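You operate a simulated robot arm through the tools that you are given. There is no shell and no other tool.

You are at the controls of a simulated robot arm. One attempt, no reset.

JOB
Measure the green-banded bowl's strength and set PASS beside it from 1.20 % up, else REDO.
Fine: rinse the white meter in the blue-line glass and stand it back.

The check looks at the end state, three seconds after you hand in, the way a careful person would. Anything else that was tipped, shoved, dropped, spilled or broken makes it a failure.

ROBOT AND FRAMES
A 7-joint arm with a three-finger gripper, fixed in place. Base frame: the origin is on the floor under the middle of its stand, x ahead of it, y to its left, z up; the work surface is at about z = 875. Units: mm, degrees, N and s.
It reaches about 1342 mm from its shoulder. Its first joint turns from -166.0 to 166.0 degrees. Payload 2.69 kg.
The tool frame sits at the grasp point between the pads (the TCP): z along the fingers, y along the line on which they close. The tips reach 30 mm beyond it. The gripper opens to 128 mm; its body begins 117 mm behind the TCP.
Orientation is that of the tool frame in the base frame, as a unit quaternion [x, y, z, w]. With the fingers straight down and closing along the base's y, the tool's x points along the base's -x, its y along +y and its z along -z.

CONTROLS
- The arm moves only by the tool send_rows. Its argument "steps" is a list of rows, each a list of 7 numbers: the shift along the base's x, y, z in mm, then the turn, a rotation vector about the base's x, y, z in degrees, then the closure, from 0 (fully open) to 1 (shut). In form: [[dx, dy, dz, ax, ay, az, jaw], ...]. A call has 1 to 20 rows; each row is the pose to reach, as a shift and turn from the pose commanded when the call began. Rows are played at 5 a second. More than 50 mm and 8.6 degrees between two rows, or a gripper value outside its range, and nothing of the call is played. Where a pose cannot be reached the arm comes as near as it can. A force on the tool above 90 N (or 10 N above the force at the start of the call, whichever is more), or a blocked arm, ends the call early, and 0.2 s more pass. The fingers move at their own pace (about 127 mm/s each) and stop on an object; they squeeze with about 22 N. The grip force told is the motor's: it shows also when the fingers shut on nothing. Time passes only in rows, and 0.2 s behind the last, so rows that repeat a pose let the fingers close. The reply holds the time, the measured pose of the TCP, the force on the tool along the base axes, the opening and the grip force, in the units named above and with some noise, with the torque about the TCP (base axes, N m) and any sound that the robot's microphone picked up, and new pictures: "pictures" is both (left out), scene, wrist or none.
- Cameras (640 x 400 px; columns grow to the right, rows downward): "scene" is fixed at [49.3, 650, 1482.8]; the picture's right is [-0.26, -0.97, 0.00], its down [-0.71, 0.19, -0.68] and it looks along [0.66, -0.17, -0.73] (base axes); focal length 258 px, centre (320, 200). "wrist" rides on the gripper at [58, 54, -131] in the tool frame; the picture's right is [-0.68, 0.74, 0.00], its down [-0.62, -0.57, -0.55] and it looks along [-0.40, -0.37, 0.84] (tool axes); focal length 234 px, centre (320, 200).
- slide_trunk(by): moves the trunk up (or, below 0, down) by that many mm; the arm rides with it, the base frame stays. It gives what a move gives, with no picture.
- probe_pixels(camera, pixels): for up to 12 pixels [column, row] of the newest picture of that camera ("zoom" is the newest enlarged one), the place [x, y, z] in the base frame of the surface seen there, good to about 2 mm. The clock stands still meanwhile.
- close_up(camera, box): a new picture of the part [left, top, right, bottom] of that camera's present view, enlarged. The clock stands still meanwhile.
- sign_off(): hands the job in; it is judged then, once.

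Unless the task says otherwise, let go and move clear before handing in.

The tools are called after "Call:" as a command line: name --pt "numbers of a row" for each row, then --argument value for the rest, lists and objects as JSON in quotes. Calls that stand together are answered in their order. send_rows: Moves the arm, as the interface text tells. Its arguments: {"type":"object","properties":{"steps":{"type":"array"},"pictures":{"type":"string","enum":["both","scene","wrist","none"]}},"required":["steps"]} The other tools are called the same way: slide_trunk (by) moves the trunk up or down; probe_pixels (camera, pixels) gives the place of the surface under pixels of a picture; close_up (camera, box) takes an enlarged picture of a part of a camera's view; sign_off () hands the job in.

At the start:

```text
t: 0.0
tcp_pos: [476.0, 510.6, 1239.9]
tcp_rot: [0.0, 1.0, 0.0, 0.0]
force: [-0.2, -0.9, -0.1]
ft_torque: [0.0, -0.01, -0.01]
gripper_width: 128.0
grasp_force: 0.0
trunk travel left (down, up): [-150.0, 200.0]
```

scene: 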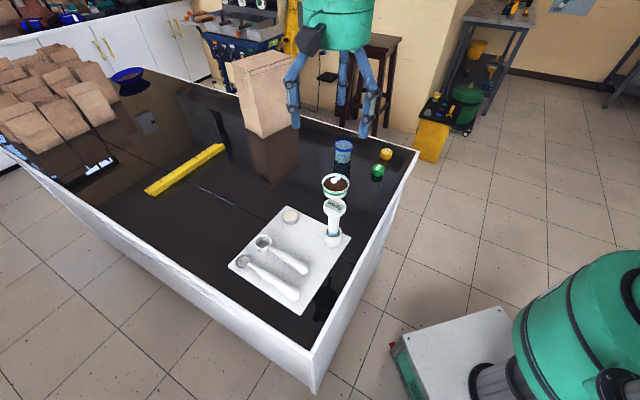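
wrist: 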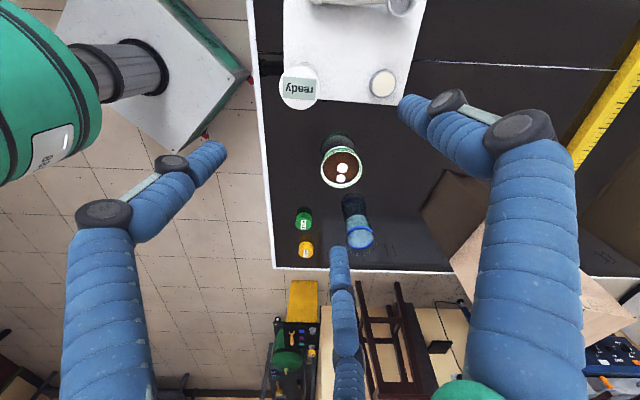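

The scene picture shows a white meter standing near (333,230), a green-banded bowl at (336,185), a blue glass at (343,150) and two small markers at (377,170) and (386,154). I'll take enlarged views before moving anything.

Call:
close_up --camera "scene" --box '[220, 120, 420, 320]'

Call:
close_up --camera "wrist" --box '[260, 0, 440, 120]'

Call:
close_up --camera "wrist" --box '[270, 120, 420, 270]'

```text
2.00 times, centred on (320, 220) of scene
```

zoom: 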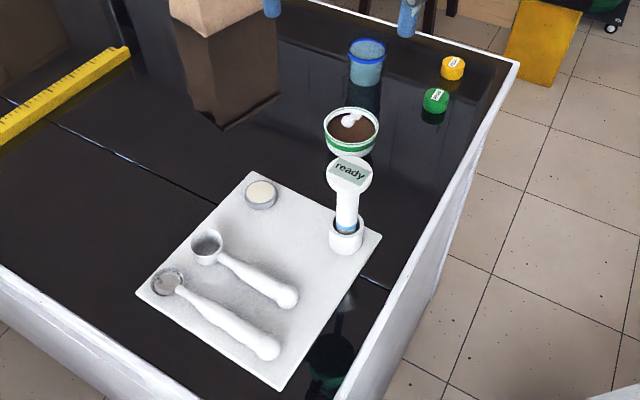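

```text
3.33 times, centred on (350, 60) of wrist
```

zoom: 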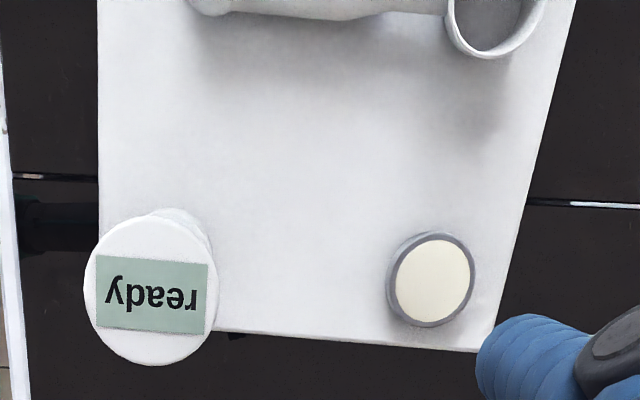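

```text
2.67 times, centred on (345, 195) of wrist
```

zoom: 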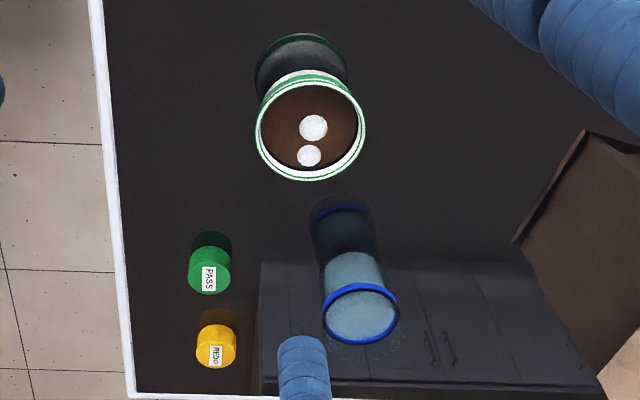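

The close-ups show the meter reading "ready" in its holder, the bowl with brown liquid and two white lumps in it, the PASS token (green) and the REDO token (yellow). I'll probe these for their positions.

Call:
close_up --camera "scene" --box '[300, 130, 400, 250]'

Call:
probe_pixels --camera "scene" --pixels '[[334, 203], [333, 228], [333, 240], [336, 190], [323, 185], [349, 185], [336, 175], [343, 150], [343, 141], [377, 170], [386, 153], [290, 215]]'

Call:
probe_pixels --camera "wrist" --pixels '[[298, 87], [382, 83], [341, 150], [321, 168], [361, 168], [341, 188], [342, 167], [340, 179], [304, 222], [306, 250], [360, 238], [360, 248]]'

```text
3.33 times, centred on (350, 190) of scene
```

zoom: 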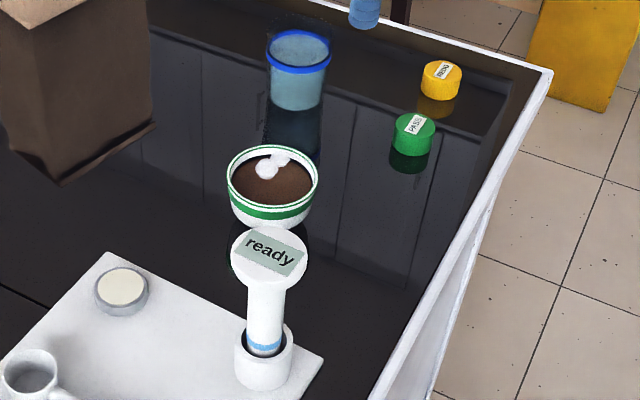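

```text
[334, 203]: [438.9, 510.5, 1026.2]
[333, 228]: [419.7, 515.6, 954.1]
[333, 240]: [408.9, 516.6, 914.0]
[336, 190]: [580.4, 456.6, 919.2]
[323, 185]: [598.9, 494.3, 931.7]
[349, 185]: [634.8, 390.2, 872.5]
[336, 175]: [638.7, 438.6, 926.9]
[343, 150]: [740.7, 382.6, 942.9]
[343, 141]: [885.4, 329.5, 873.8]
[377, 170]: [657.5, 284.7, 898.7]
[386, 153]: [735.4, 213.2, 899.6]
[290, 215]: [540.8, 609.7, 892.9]
```

```text
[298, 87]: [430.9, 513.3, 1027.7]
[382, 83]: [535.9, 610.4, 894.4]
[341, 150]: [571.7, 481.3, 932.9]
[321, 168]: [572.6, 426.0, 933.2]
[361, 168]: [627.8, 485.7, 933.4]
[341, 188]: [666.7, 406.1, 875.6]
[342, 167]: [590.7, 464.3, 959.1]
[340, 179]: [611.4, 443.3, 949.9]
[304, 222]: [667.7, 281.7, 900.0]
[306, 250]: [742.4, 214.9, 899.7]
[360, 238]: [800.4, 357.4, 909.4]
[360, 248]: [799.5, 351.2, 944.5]
```

The wrist probe puts the two white lumps at z≈950–959, above the bowl rim (z≈933), so they may be steam or something floating. I'll zoom in harder on the bowl, the tray items and the far part of the table.

Call:
close_up --camera "scene" --box '[310, 165, 360, 215]'

Call:
close_up --camera "wrist" --box '[310, 140, 370, 200]'

Call:
close_up --camera "scene" --box '[220, 195, 360, 325]'

Call:
close_up --camera "scene" --box '[0, 30, 240, 200]'

Call:
close_up --camera "wrist" --box '[270, 190, 400, 280]'

```text
8.00 times, centred on (335, 190) of scene
```

zoom: 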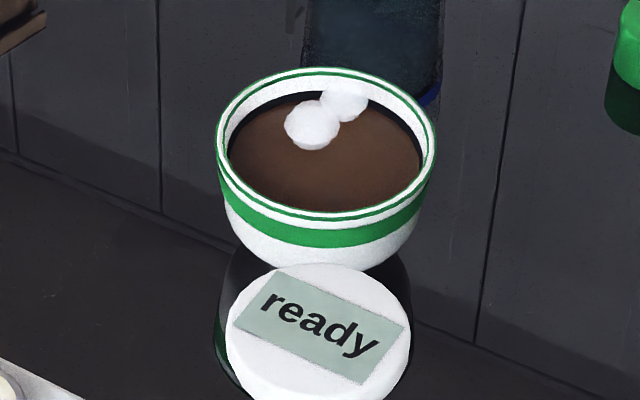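

```text
6.67 times, centred on (340, 170) of wrist
```

zoom: 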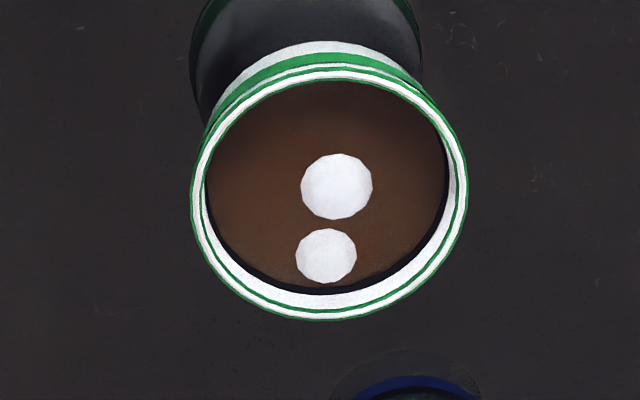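

```text
3.08 times, centred on (290, 260) of scene
```

zoom: 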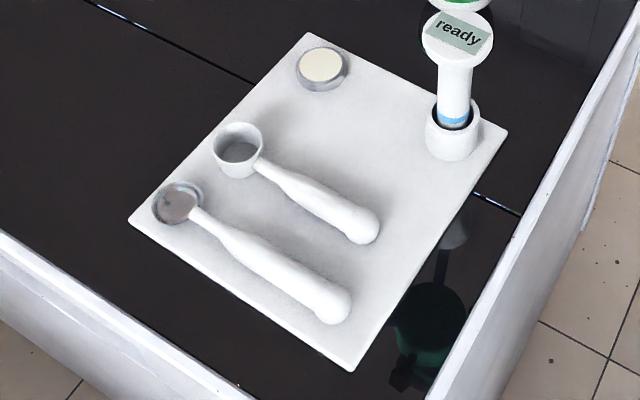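

```text
2.35 times, centred on (120, 115) of scene
```

zoom: 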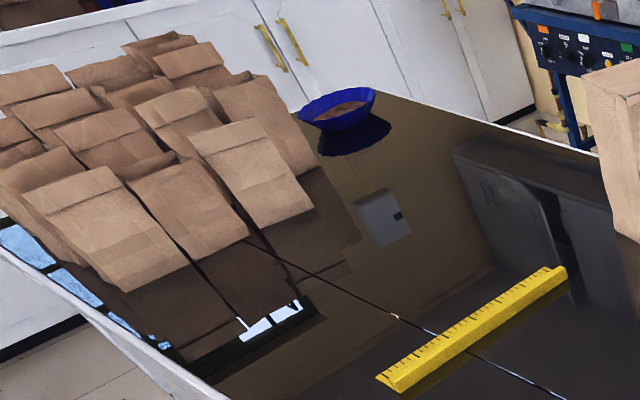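

```text
4.44 times, centred on (335, 235) of wrist
```

zoom: 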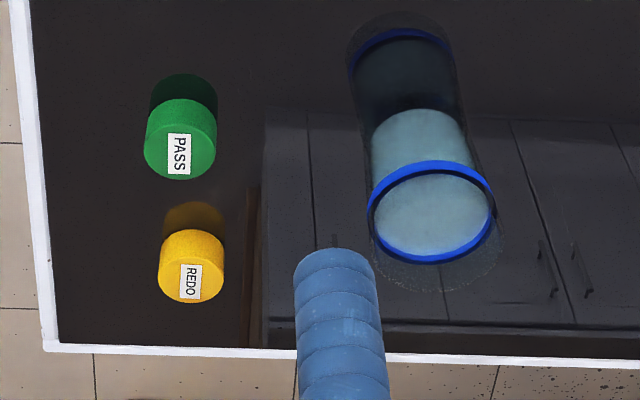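

The lumps look like steam puffs over hot brown liquid; the meter has a blue ring just above its foot and sits in a small holder cup on the tray. I'll test the finger closing here in free air to learn its geometry.

Call:
send_rows --pt "0 0 0 0 0 0 0.5" --pt "0 0 0 0 0 0 0.5" --pt "0 0 0 0 0 0 0.5"

Call:
send_rows --pt "0 0 0 0 0 0 0.85" --pt "0 0 0 0 0 0 0.85" --pt "0 0 0 0 0 0 0.85"

```text
t: 0.8
tcp_pos: [475.0, 510.8, 1239.4]
tcp_rot: [0.0, 1.0, 0.0, 0.0]
force: [0.0, -0.3, 0.4]
ft_torque: [0.0, 0.0, 0.01]
gripper_width: 64.1
grasp_force: 0.0
trunk travel left (down, up): [-150.0, 200.0]
```

scene: 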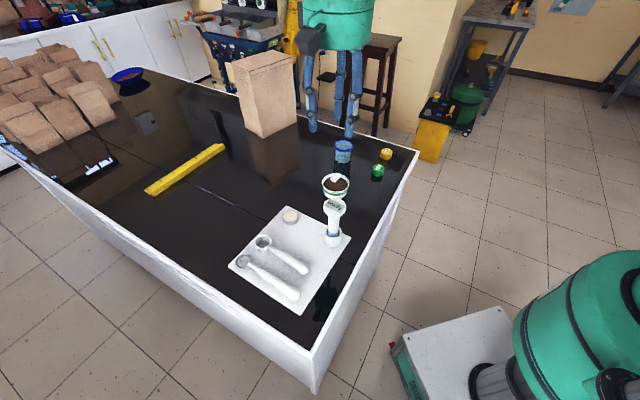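
wrist: 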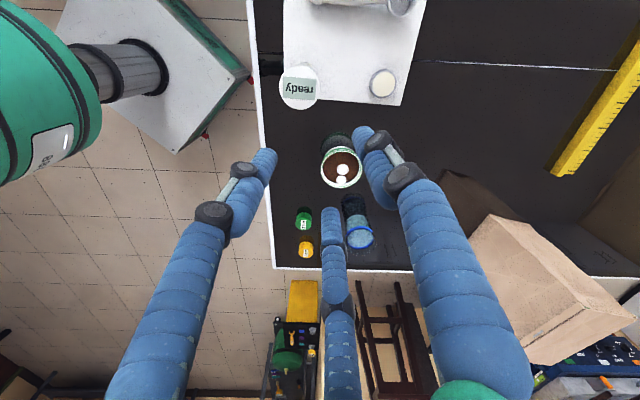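

```text
t: 1.6
tcp_pos: [474.8, 511.5, 1238.7]
tcp_rot: [0.0, 1.0, 0.001, 0.0]
force: [-0.1, 0.7, 0.1]
ft_torque: [-0.01, -0.02, 0.0]
gripper_width: 19.1
grasp_force: 0.0
trunk travel left (down, up): [-150.0, 200.0]
```

scene: 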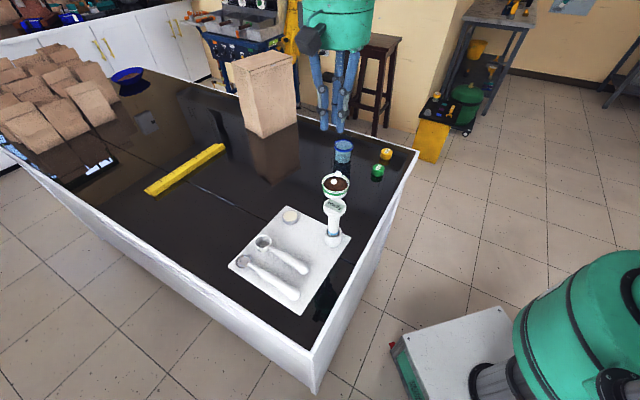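
wrist: 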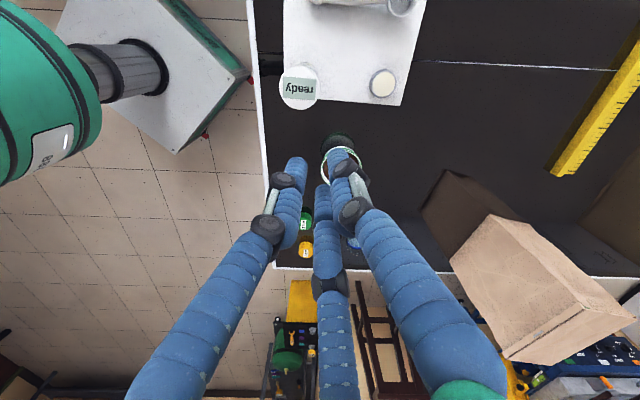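

With the fingers at 19 mm, the three tips converge evenly near (318,170) in the wrist view, so the hand closes like a chuck around the TCP. Next I'll enlarge the meter, glass and tray and probe their sizes.

Call:
close_up --camera "scene" --box '[305, 190, 365, 250]'

Call:
probe_pixels --camera "zoom" --pixels '[[320, 60], [320, 100], [320, 140], [300, 190], [300, 230], [300, 260], [300, 285], [290, 320], [290, 350], [290, 390], [220, 330], [400, 320]]'

Call:
close_up --camera "scene" --box '[318, 130, 368, 180]'

Call:
probe_pixels --camera "zoom" --pixels '[[320, 90], [320, 110], [320, 130], [320, 150], [320, 170], [320, 200], [320, 230], [320, 260], [240, 130], [400, 130], [260, 230], [380, 230]]'

```text
6.67 times, centred on (335, 220) of scene
```

zoom: 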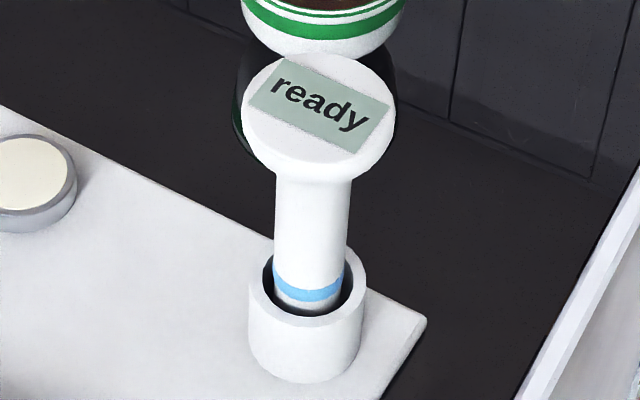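

```text
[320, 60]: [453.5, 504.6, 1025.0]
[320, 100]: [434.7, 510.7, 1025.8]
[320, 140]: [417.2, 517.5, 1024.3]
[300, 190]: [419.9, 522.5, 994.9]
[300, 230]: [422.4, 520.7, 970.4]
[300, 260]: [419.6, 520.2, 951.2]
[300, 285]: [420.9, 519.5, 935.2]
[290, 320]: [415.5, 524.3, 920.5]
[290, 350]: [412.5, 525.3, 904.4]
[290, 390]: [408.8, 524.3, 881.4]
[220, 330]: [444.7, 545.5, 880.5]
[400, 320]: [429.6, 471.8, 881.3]
```

```text
8.00 times, centred on (343, 155) of scene
```

zoom: 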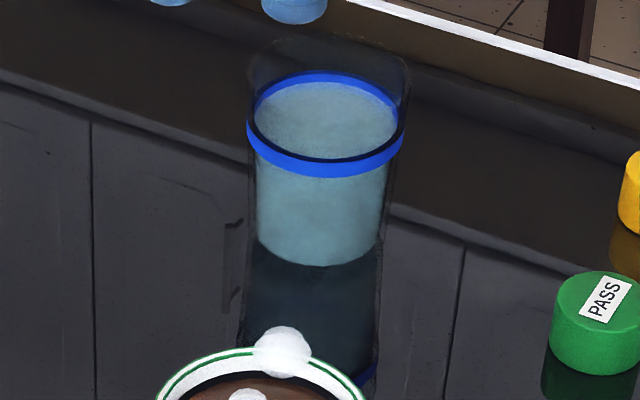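

```text
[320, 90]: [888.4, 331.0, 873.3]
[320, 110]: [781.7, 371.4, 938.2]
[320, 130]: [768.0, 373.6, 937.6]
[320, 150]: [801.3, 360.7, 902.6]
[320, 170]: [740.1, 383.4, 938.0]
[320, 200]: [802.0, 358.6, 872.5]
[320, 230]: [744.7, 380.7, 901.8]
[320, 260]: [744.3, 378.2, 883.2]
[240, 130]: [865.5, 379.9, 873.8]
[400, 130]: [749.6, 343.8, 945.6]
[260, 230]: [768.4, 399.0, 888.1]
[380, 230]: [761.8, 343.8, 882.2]
```

The meter's head is flat at z≈1025 and about 55 mm across near (430,513). The glass has a clear wall reaching above its blue line, to roughly z≈967, with water at about 938. I'll open the hand and move above the meter for a more exact look.

Call:
send_rows --pt "-15 1 0 0 0 0 0.0" --pt "-30 2 -20 0 0 0 0.0" --pt "-46 2.4 -60 0 0 0 0.0" --pt "-46 2.4 -60 0 0 0 0.0" --pt "-46 2.4 -60 0 0 0 0.0"

Call:
close_up --camera "wrist" --box '[270, 75, 370, 175]'

```text
t: 2.8
tcp_pos: [430.2, 513.9, 1180.2]
tcp_rot: [0.0, 1.0, 0.0, 0.0]
force: [0.0, 0.2, 0.3]
ft_torque: [-0.01, -0.03, 0.0]
gripper_width: 128.1
grasp_force: 0.0
trunk travel left (down, up): [-150.0, 200.0]
```

scene: 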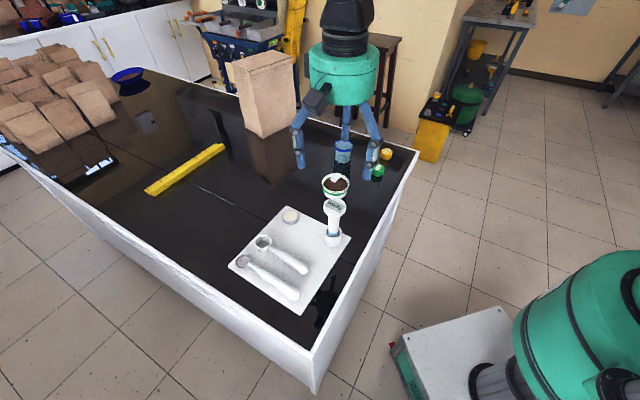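
wrist: 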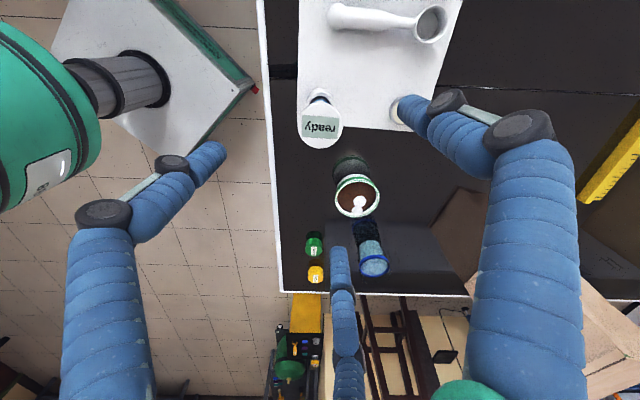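

```text
4.00 times, centred on (320, 125) of wrist
```

zoom: 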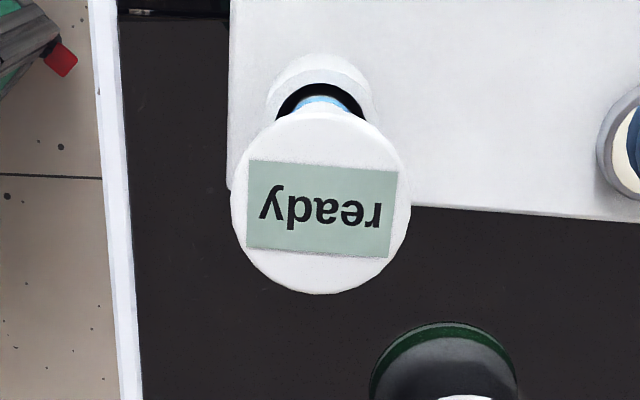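

The meter head fills zoom pixels x 231–411, y 118–294, almost on the tool axis. I'll probe its edge for the exact centre, plus the bowl and glass in this view.

Call:
probe_pixels --camera "zoom" --pixels '[[321, 206], [236, 206], [406, 206], [321, 124], [321, 288], [260, 147], [382, 147], [260, 265], [382, 265], [321, 100], [300, 75], [345, 75]]'

Call:
close_up --camera "wrist" --box '[320, 145, 420, 285]'

Call:
probe_pixels --camera "wrist" --pixels '[[345, 190], [350, 200], [360, 185], [366, 190], [370, 200], [345, 205], [365, 212], [372, 262], [372, 272], [314, 240], [315, 268], [372, 250]]'

```text
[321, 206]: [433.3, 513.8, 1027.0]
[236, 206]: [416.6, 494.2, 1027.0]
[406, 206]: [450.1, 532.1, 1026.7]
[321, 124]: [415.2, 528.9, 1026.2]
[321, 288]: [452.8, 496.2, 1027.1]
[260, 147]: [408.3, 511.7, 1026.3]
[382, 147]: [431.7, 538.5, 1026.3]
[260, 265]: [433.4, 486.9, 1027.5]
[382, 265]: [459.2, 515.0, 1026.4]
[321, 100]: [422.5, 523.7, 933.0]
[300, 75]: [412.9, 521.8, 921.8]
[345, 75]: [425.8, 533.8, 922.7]
```

```text
2.86 times, centred on (370, 215) of wrist
```

zoom: 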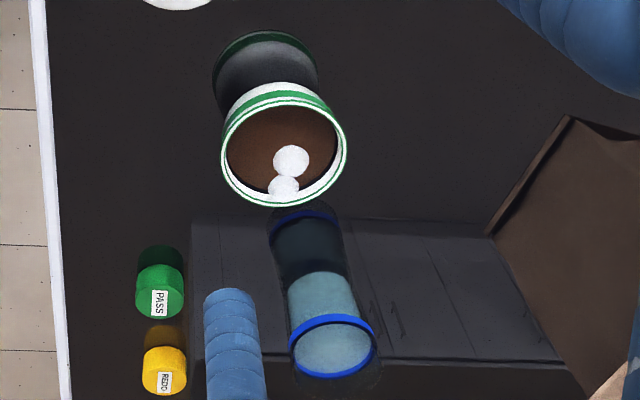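

```text
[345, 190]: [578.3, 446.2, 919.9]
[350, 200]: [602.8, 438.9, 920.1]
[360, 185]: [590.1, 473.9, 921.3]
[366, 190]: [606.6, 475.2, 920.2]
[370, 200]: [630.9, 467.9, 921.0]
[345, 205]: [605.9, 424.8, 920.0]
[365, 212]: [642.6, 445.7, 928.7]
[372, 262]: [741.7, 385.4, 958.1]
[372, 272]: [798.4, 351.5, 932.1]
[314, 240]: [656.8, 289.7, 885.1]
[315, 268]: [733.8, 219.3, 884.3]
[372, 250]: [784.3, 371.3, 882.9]
```

The head's centre comes out at (433.4, 513.0) with its top at 1026.5; the bowl's liquid is at z≈920 and its rim at 933. I'll look at the finger shape from the scene camera before choosing a grip height.

Call:
close_up --camera "scene" --box '[270, 60, 410, 200]'

Call:
probe_pixels --camera "zoom" --pixels '[[150, 300], [155, 260], [140, 210], [475, 310], [470, 270], [355, 250], [355, 300], [350, 220], [370, 330]]'

```text
2.86 times, centred on (340, 130) of scene
```

zoom: 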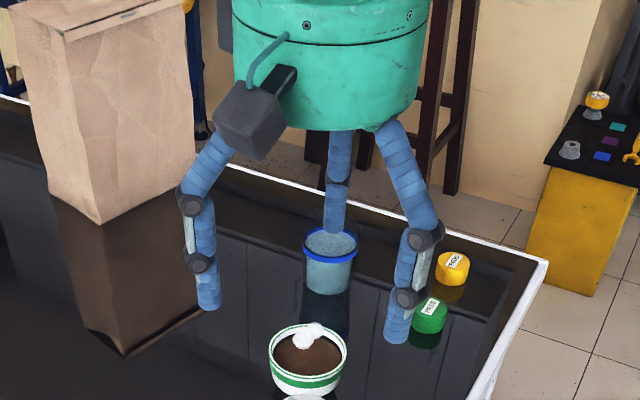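

```text
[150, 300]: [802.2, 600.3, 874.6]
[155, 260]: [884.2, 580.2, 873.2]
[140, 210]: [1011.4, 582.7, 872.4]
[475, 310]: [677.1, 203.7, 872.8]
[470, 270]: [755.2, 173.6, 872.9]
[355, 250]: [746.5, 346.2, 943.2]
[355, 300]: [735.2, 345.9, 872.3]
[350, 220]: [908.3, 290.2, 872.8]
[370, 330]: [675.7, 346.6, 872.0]
```

The tips are roughly vertical and the hand can straddle the head, so I'll grip the round head (z 1005–1026) with the TCP at about z 1019, centred on (433.4, 513). First I descend open, then part-close to check centring.

Call:
send_rows --pt "3.4 0 -30 0 0 0 0.0" --pt "3.4 0 -65 0 0 0 0.0" --pt "3.4 0 -100 0 0 0 0.0" --pt "3.4 0 -130 0 0 0 0.0" --pt "3.4 0 -150 0 0 0 0.0" --pt "3.4 0 -161 0 0 0 0.0" --pt "3.4 0 -161 0 0 0 0.45" --pt "3.4 0 -161 0 0 0 0.45" --pt "3.4 0 -161 0 0 0 0.45"

Call:
close_up --camera "scene" --box '[280, 140, 390, 250]'

Call:
close_up --camera "wrist" --box '[200, 80, 440, 320]'

```text
t: 4.8
tcp_pos: [434.5, 514.1, 1017.9]
tcp_rot: [0.0, 1.0, 0.0, 0.0]
force: [0.2, 0.5, -0.4]
ft_torque: [0.02, -0.04, -0.02]
gripper_width: 70.6
grasp_force: 0.1
trunk travel left (down, up): [-150.0, 200.0]
```

scene: 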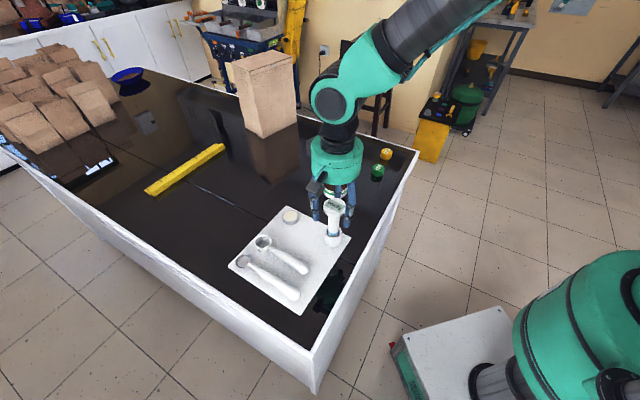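
wrist: 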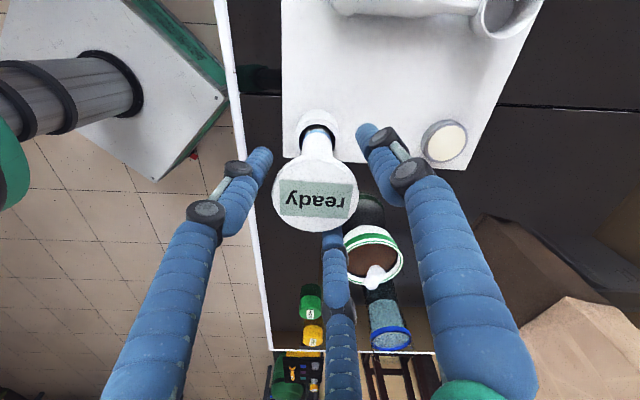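

```text
3.64 times, centred on (335, 195) of scene
```

zoom: 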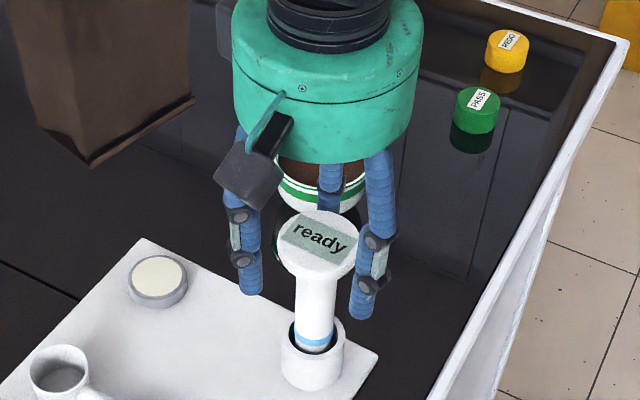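

```text
1.67 times, centred on (320, 200) of wrist
```

zoom: 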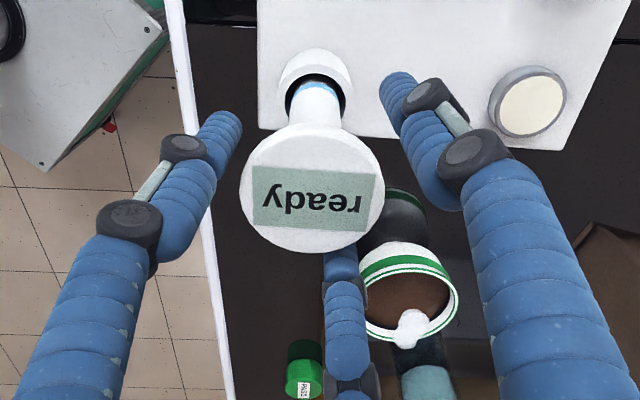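

The head sits centred between the three tips (wrist (316,193)) and is readable from both cameras. I'll close gently on it.

Call:
send_rows --pt "0 0 0 0 0 0 0.53" --pt "0 0 0 0 0 0 0.56" --pt "0 0 0 0 0 0 0.59" --pt "0 0 0 0 0 0 0.62" --pt "0 0 0 0 0 0 0.66" --pt "0 0 0 0 0 0 0.7" --pt "0 0 0 0 0 0 0.7"

Call:
close_up --camera "scene" --box '[280, 140, 390, 250]'

```text
t: 6.4
tcp_pos: [434.5, 513.7, 1018.5]
tcp_rot: [0.0, 1.0, 0.0, 0.001]
force: [0.2, 0.4, 1.6]
ft_torque: [0.04, 0.02, -0.01]
gripper_width: 42.3
grasp_force: 21.5
trunk travel left (down, up): [-150.0, 200.0]
```

scene: 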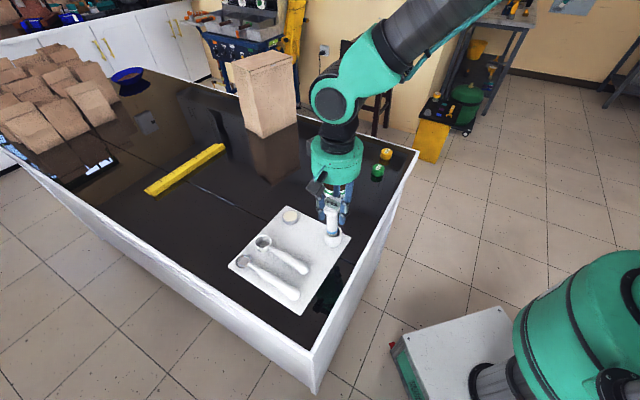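
wrist: 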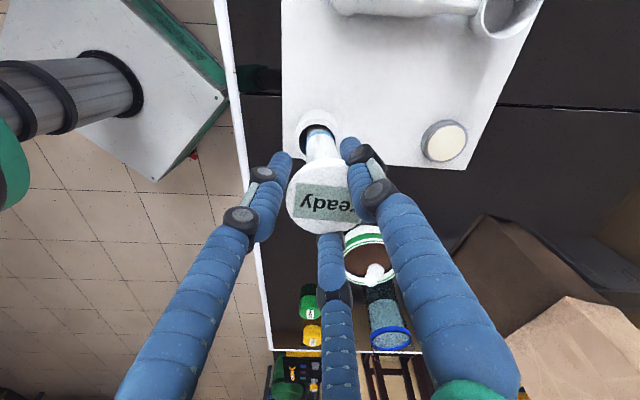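

```text
3.64 times, centred on (335, 195) of scene
```

zoom: 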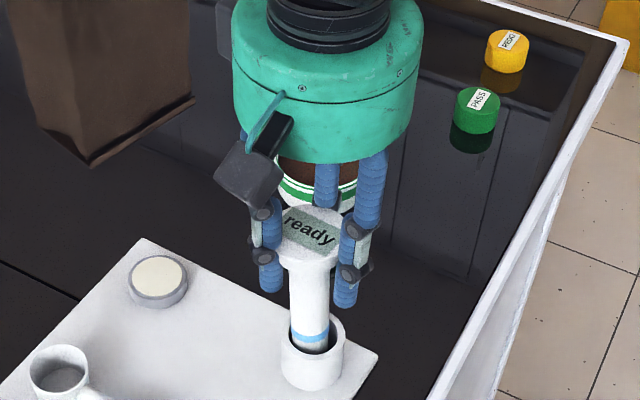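

The grip reads 21.5 N at 42 mm, with the tips tucked slightly under the head; the meter looks upright in the zoom. I'll lift a little and check that it hangs straight.

Call:
send_rows --pt "0 0 5 0 0 0 0.75" --pt "0 0 12 0 0 0 0.75" --pt "0 0 20 0 0 0 0.75" --pt "0 0 30 0 0 0 0.75" --pt "0 0 30 0 0 0 0.75"

Call:
close_up --camera "scene" --box '[280, 140, 390, 250]'

```text
t: 7.6
tcp_pos: [433.8, 513.8, 1049.0]
tcp_rot: [-0.001, 1.0, 0.0, 0.0]
force: [0.4, 0.6, -0.9]
ft_torque: [0.0, -0.01, -0.02]
gripper_width: 42.2
grasp_force: 22.2
trunk travel left (down, up): [-150.0, 200.0]
```

scene: 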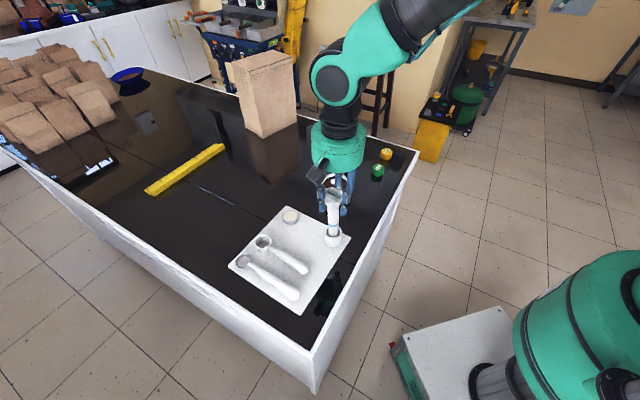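
wrist: 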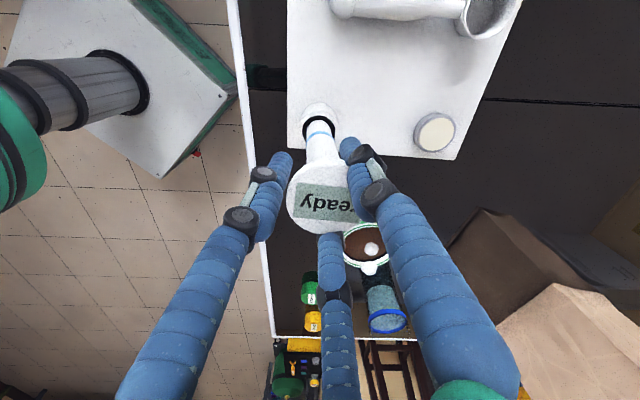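

```text
3.64 times, centred on (335, 195) of scene
```

zoom: 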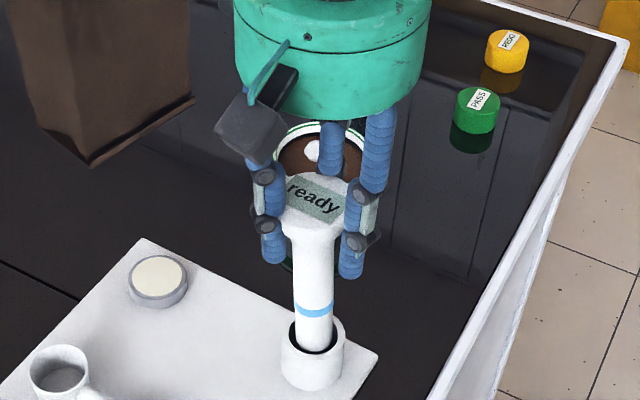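

The meter hangs straight and follows the hand (22 N grip, blue ring now clear of the holder). I'll lift it fully clear of everything and measure the foot's position.

Call:
send_rows --pt "0 0 15 0 0 0 0.75" --pt "0 0 35 0 0 0 0.75" --pt "0 0 55 0 0 0 0.75" --pt "0 0 75 0 0 0 0.75" --pt "0 0 90 0 0 0 0.75" --pt "0 0 90 0 0 0 0.75"

Call:
close_up --camera "scene" --box '[280, 130, 400, 250]'

```text
t: 9.0
tcp_pos: [434.2, 513.1, 1138.6]
tcp_rot: [0.0, 1.0, 0.0, 0.0]
force: [-0.1, 0.5, -0.4]
ft_torque: [0.02, 0.0, 0.02]
gripper_width: 41.8
grasp_force: 21.1
trunk travel left (down, up): [-150.0, 200.0]
```

scene: 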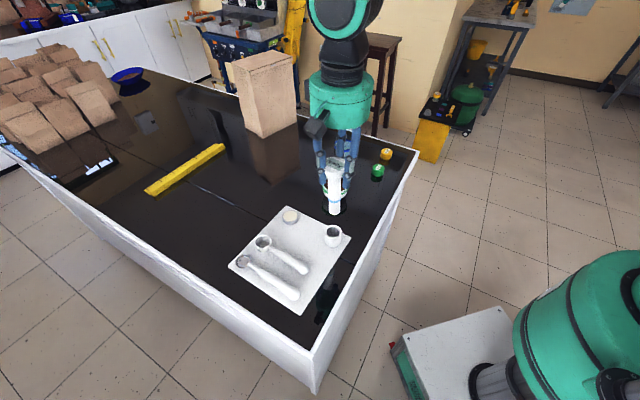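
wrist: 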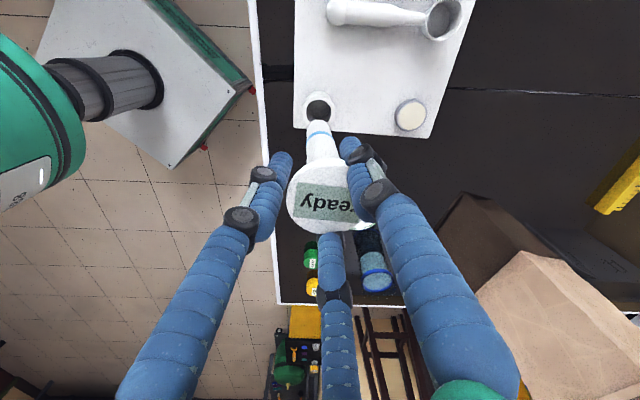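

```text
3.33 times, centred on (340, 190) of scene
```

zoom: 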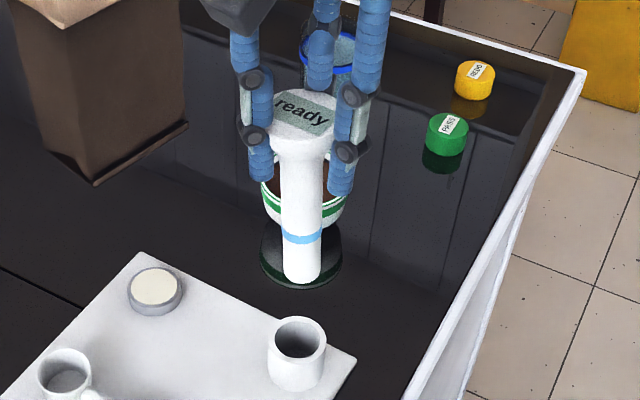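

The full meter is visible: foot at zoom (303,278), ring at (302,237), empty holder at (298,340). I'll probe those points.

Call:
probe_pixels --camera "zoom" --pixels '[[303, 270], [303, 279], [302, 237], [302, 200], [302, 160], [296, 95], [320, 130], [298, 328], [298, 345], [272, 338], [325, 338], [298, 358]]'

Call:
close_up --camera "scene" --box '[305, 155, 365, 225]'

Call:
close_up --camera "wrist" --box '[260, 70, 380, 250]'

```text
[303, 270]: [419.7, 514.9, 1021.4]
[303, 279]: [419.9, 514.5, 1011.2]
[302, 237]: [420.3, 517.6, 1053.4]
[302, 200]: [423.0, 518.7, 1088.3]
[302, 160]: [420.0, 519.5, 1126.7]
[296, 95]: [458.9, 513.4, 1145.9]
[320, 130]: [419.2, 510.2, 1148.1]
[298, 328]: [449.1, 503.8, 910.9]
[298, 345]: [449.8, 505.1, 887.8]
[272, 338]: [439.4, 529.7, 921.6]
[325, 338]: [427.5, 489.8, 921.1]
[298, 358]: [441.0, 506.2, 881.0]
```

```text
5.71 times, centred on (335, 190) of scene
```

zoom: 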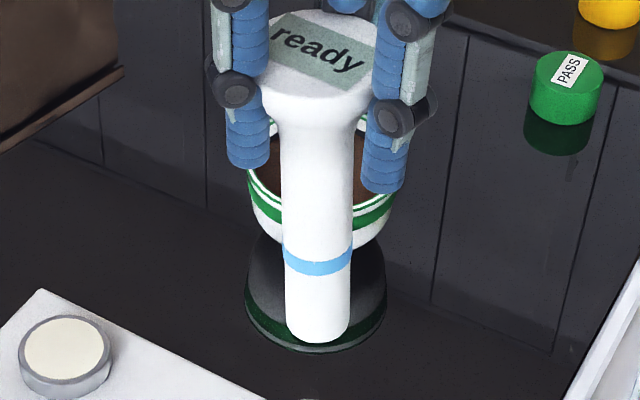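

```text
2.22 times, centred on (320, 160) of wrist
```

zoom: 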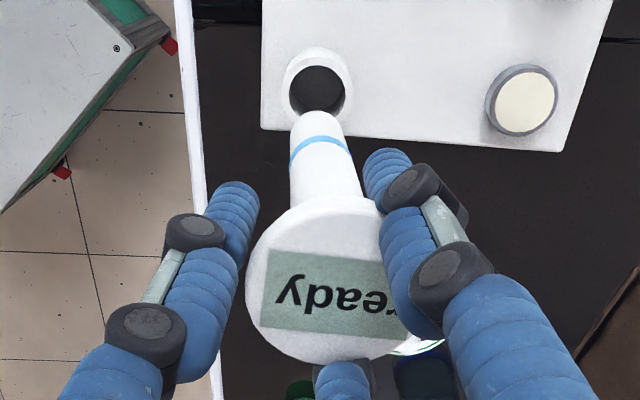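

Probes put the foot about 134 mm below the TCP and the meter leaning about 2.5° with its foot toward −y; the holder's rim centre is near (433.5, 510). I'll carry it high over the bowl, centre (602,454), and take the lean out on the way.

Call:
send_rows --pt "15 -5 0 0.3 0 0 0.75" --pt "38 -13 0 0.7 0 0 0.75" --pt "64 -22 0 1.1 0 0 0.75" --pt "92 -32 0 1.5 0 0 0.75" --pt "120 -42 0 1.9 0 0 0.75" --pt "145 -51 0 2.2 0 0 0.75" --pt "162 -57 0 2.4 0 0 0.75" --pt "169 -60 0 2.4 0 0 0.75" --pt "169 -60 0 2.4 0 0 0.75"

Call:
close_up --camera "scene" --box '[290, 90, 390, 210]'

Call:
close_up --camera "wrist" --box '[240, 50, 400, 250]'

```text
t: 11.0
tcp_pos: [600.6, 452.3, 1138.7]
tcp_rot: [-0.001, 1.0, 0.021, 0.0]
force: [0.3, 0.7, 0.2]
ft_torque: [0.01, -0.02, 0.03]
gripper_width: 42.1
grasp_force: 21.7
trunk travel left (down, up): [-150.0, 200.0]
```

scene: 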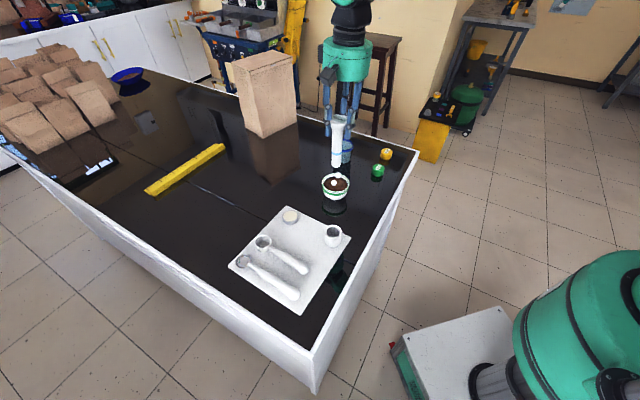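
wrist: 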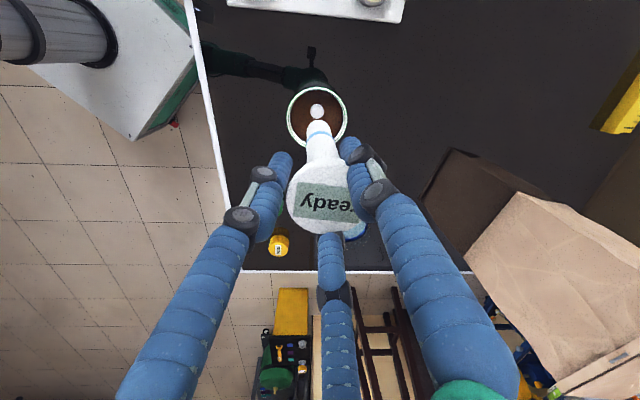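

```text
3.33 times, centred on (340, 150) of scene
```

zoom: 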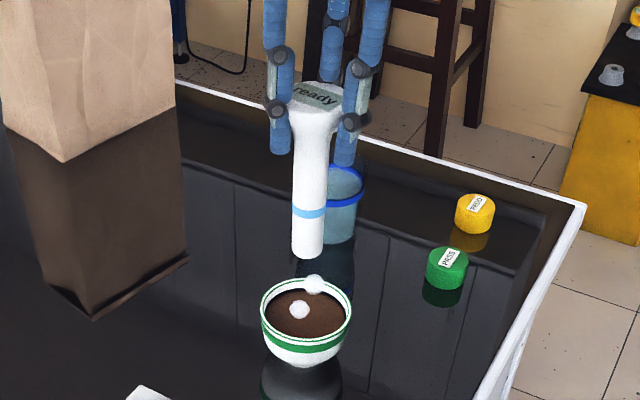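

```text
2.00 times, centred on (320, 150) of wrist
```

zoom: 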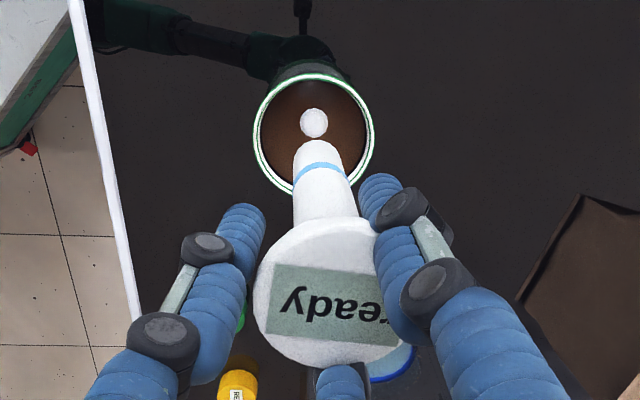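

The meter hangs above the bowl, with the foot at zoom (307,250) and the whole bowl rim visible. I'll probe the rim and foot so I can go straight down the middle.

Call:
probe_pixels --camera "zoom" --pixels '[[256, 133], [371, 133], [314, 76], [270, 92], [357, 92], [268, 174], [360, 174], [290, 110], [340, 120], [320, 150], [318, 165], [322, 215]]'

Call:
close_up --camera "scene" --box '[315, 110, 365, 205]'

Call:
probe_pixels --camera "scene" --pixels '[[336, 165], [336, 158], [336, 153], [337, 145], [337, 138], [335, 118], [323, 184], [349, 184], [336, 173], [336, 190], [336, 193]]'

```text
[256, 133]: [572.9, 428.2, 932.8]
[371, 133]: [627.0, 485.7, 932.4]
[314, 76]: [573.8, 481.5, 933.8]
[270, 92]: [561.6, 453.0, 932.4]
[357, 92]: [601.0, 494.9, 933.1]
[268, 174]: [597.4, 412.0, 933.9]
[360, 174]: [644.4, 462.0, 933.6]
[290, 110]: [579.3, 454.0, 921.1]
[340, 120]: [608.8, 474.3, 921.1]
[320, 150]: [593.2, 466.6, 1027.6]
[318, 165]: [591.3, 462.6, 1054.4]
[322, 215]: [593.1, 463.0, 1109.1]
```

```text
4.21 times, centred on (340, 158) of scene
```

zoom: 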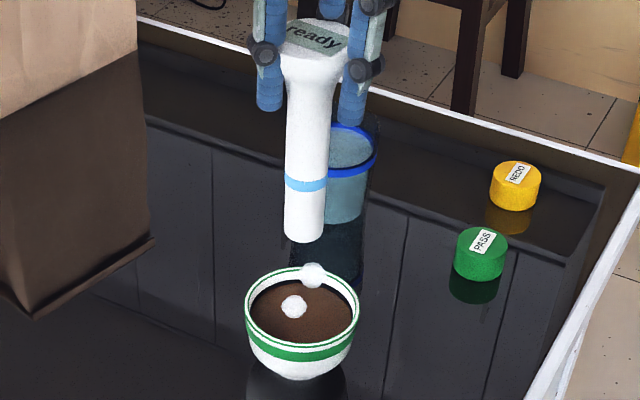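

```text
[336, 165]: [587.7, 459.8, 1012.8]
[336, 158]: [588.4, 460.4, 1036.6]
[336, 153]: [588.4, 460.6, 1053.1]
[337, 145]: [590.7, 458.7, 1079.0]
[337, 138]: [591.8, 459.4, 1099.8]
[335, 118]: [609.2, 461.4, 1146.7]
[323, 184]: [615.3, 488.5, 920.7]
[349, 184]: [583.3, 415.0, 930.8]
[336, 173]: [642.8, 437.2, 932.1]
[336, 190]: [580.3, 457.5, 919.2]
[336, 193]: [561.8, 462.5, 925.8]
```

The meter axis is near (601.5, 456.5), with the bowl centre at (602.5, 453.7) and liquid at z≈920.5. I'll shift by (+1, −2.5) and lower the foot to about z 895, which puts some 25 mm in the liquid and stays clear of the bowl floor.

Call:
send_rows --pt "1 -2.5 0 0 0 0 0.75" --pt "1 -2.5 -20 0 0 0 0.75" --pt "1 -2.5 -40 0 0 0 0.75" --pt "1 -2.5 -60 0 0 0 0.75" --pt "1 -2.5 -74 0 0 0 0.75" --pt "1 -2.5 -84 0 0 0 0.75" --pt "1 -2.5 -92 0 0 0 0.75" --pt "1 -2.5 -100 0 0 0 0.75" --pt "1 -2.5 -106 0 0 0 0.75" --pt "1 -2.5 -110 0 0 0 0.75" --pt "1 -2.5 -110 0 0 0 0.75" --pt "1 -2.5 -110 0 0 0 0.75" --pt "1 -2.5 -110 0 0 0 0.75"

Call:
close_up --camera "scene" --box '[295, 130, 375, 210]'

Call:
close_up --camera "wrist" --box '[260, 80, 390, 250]'

```text
t: 13.8
tcp_pos: [602.0, 451.0, 1028.4]
tcp_rot: [0.0, 1.0, 0.021, 0.0]
force: [0.5, 0.1, -0.1]
ft_torque: [0.0, -0.01, 0.0]
gripper_width: 41.9
grasp_force: 21.9
trunk travel left (down, up): [-150.0, 200.0]
```

scene: 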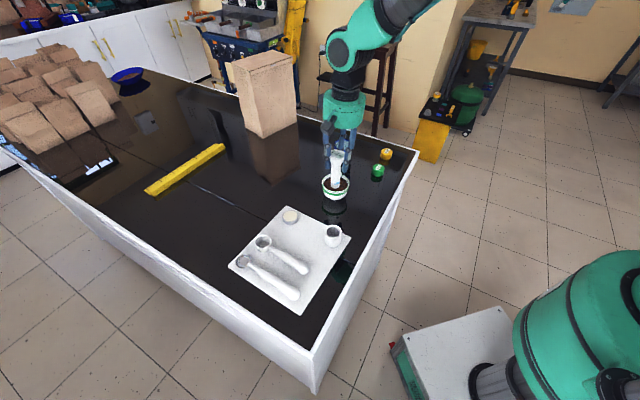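
wrist: 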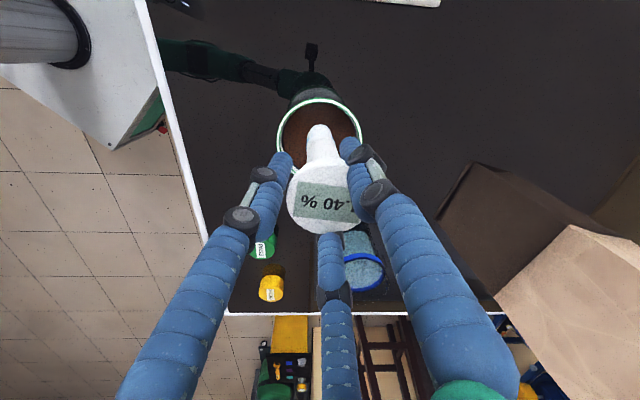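

```text
5.00 times, centred on (335, 170) of scene
```

zoom: 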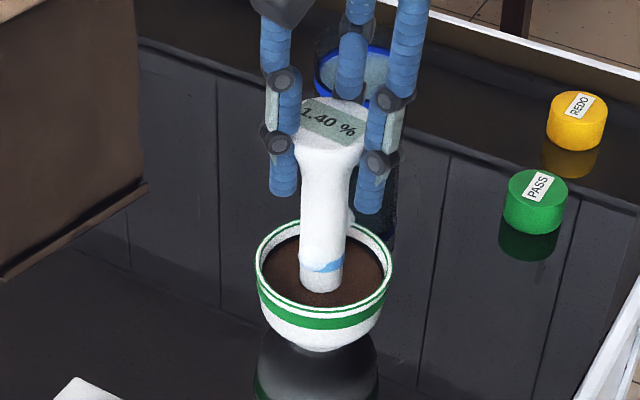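

```text
2.35 times, centred on (325, 165) of wrist
```

zoom: 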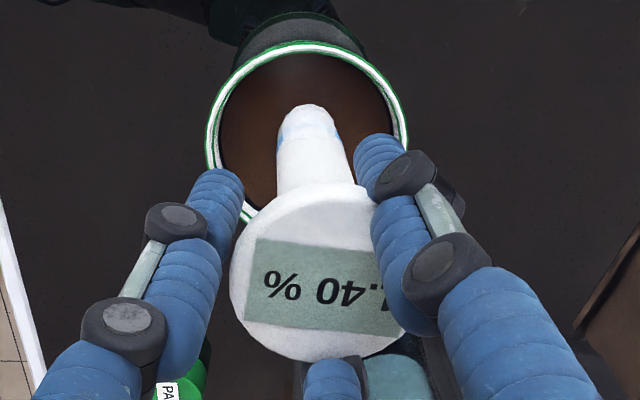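

The display already shows "1.40 %", but the blue ring is still above the liquid and the number may not have settled. I'll hold here and watch it.

Call:
send_rows --pt "0 0 0 0 0 0 0.75" --pt "0 0 0 0 0 0 0.75" --pt "0 0 0 0 0 0 0.75" --pt "0 0 0 0 0 0 0.75" --pt "0 0 0 0 0 0 0.75" --pictures "none"

Call:
close_up --camera "scene" --box '[310, 140, 360, 200]'

Call:
send_rows --pt "0 0 0 0 0 0 0.75" --pt "0 0 0 0 0 0 0.75" --pt "0 0 0 0 0 0 0.75" --pt "0 0 0 0 0 0 0.75" --pt "0 0 0 0 0 0 0.75" --pt "0 0 0 0 0 0 0.75" --pt "0 0 0 0 0 0 0.75" --pt "0 0 0 0 0 0 0.75" --pt "0 0 0 0 0 0 0.75" --pt "0 0 0 0 0 0 0.75" --pictures "none"

Call:
close_up --camera "scene" --box '[310, 140, 360, 200]'

Call:
close_up --camera "wrist" --box '[260, 80, 390, 250]'

```text
t: 15.0
tcp_pos: [602.4, 450.1, 1028.1]
tcp_rot: [0.0, 1.0, 0.021, 0.0]
force: [0.6, 0.2, -0.5]
ft_torque: [0.02, 0.02, -0.02]
gripper_width: 41.7
grasp_force: 21.8
trunk travel left (down, up): [-150.0, 200.0]
```

```text
6.67 times, centred on (335, 170) of scene
```

zoom: 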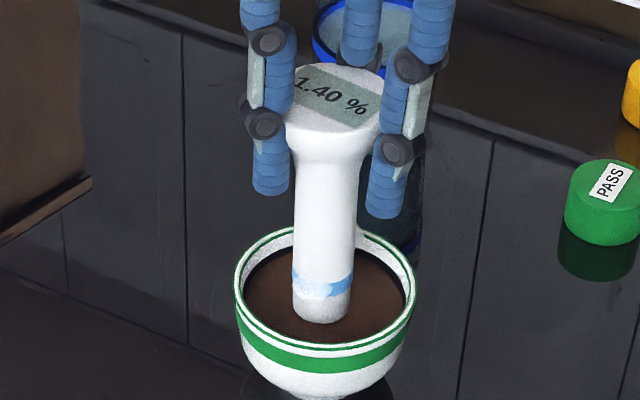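

```text
t: 17.2
tcp_pos: [601.9, 451.6, 1028.2]
tcp_rot: [0.001, 1.0, 0.02, 0.0]
force: [0.2, -0.6, -0.5]
ft_torque: [-0.03, 0.01, 0.01]
gripper_width: 41.9
grasp_force: 22.4
trunk travel left (down, up): [-150.0, 200.0]
```

```text
6.67 times, centred on (335, 170) of scene
```

zoom: 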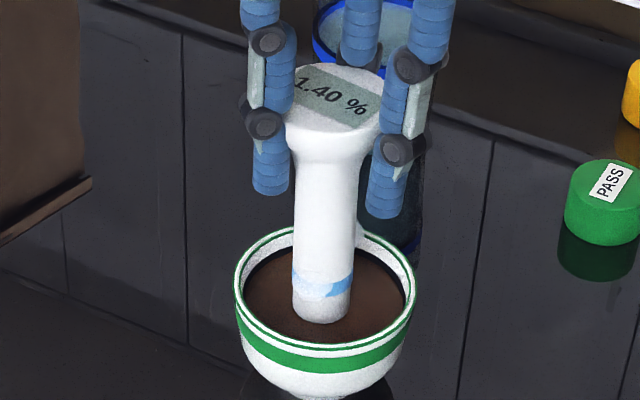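

```text
2.35 times, centred on (325, 165) of wrist
```

zoom: 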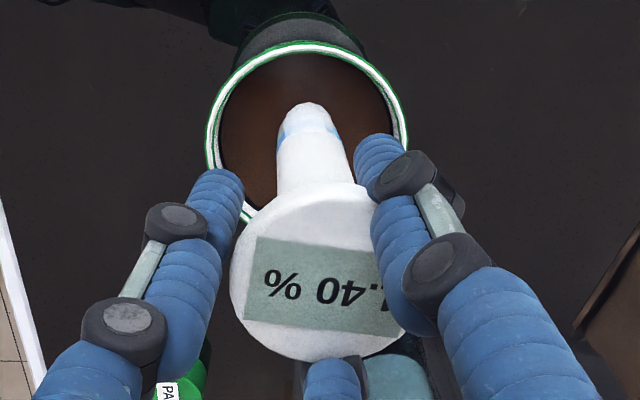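

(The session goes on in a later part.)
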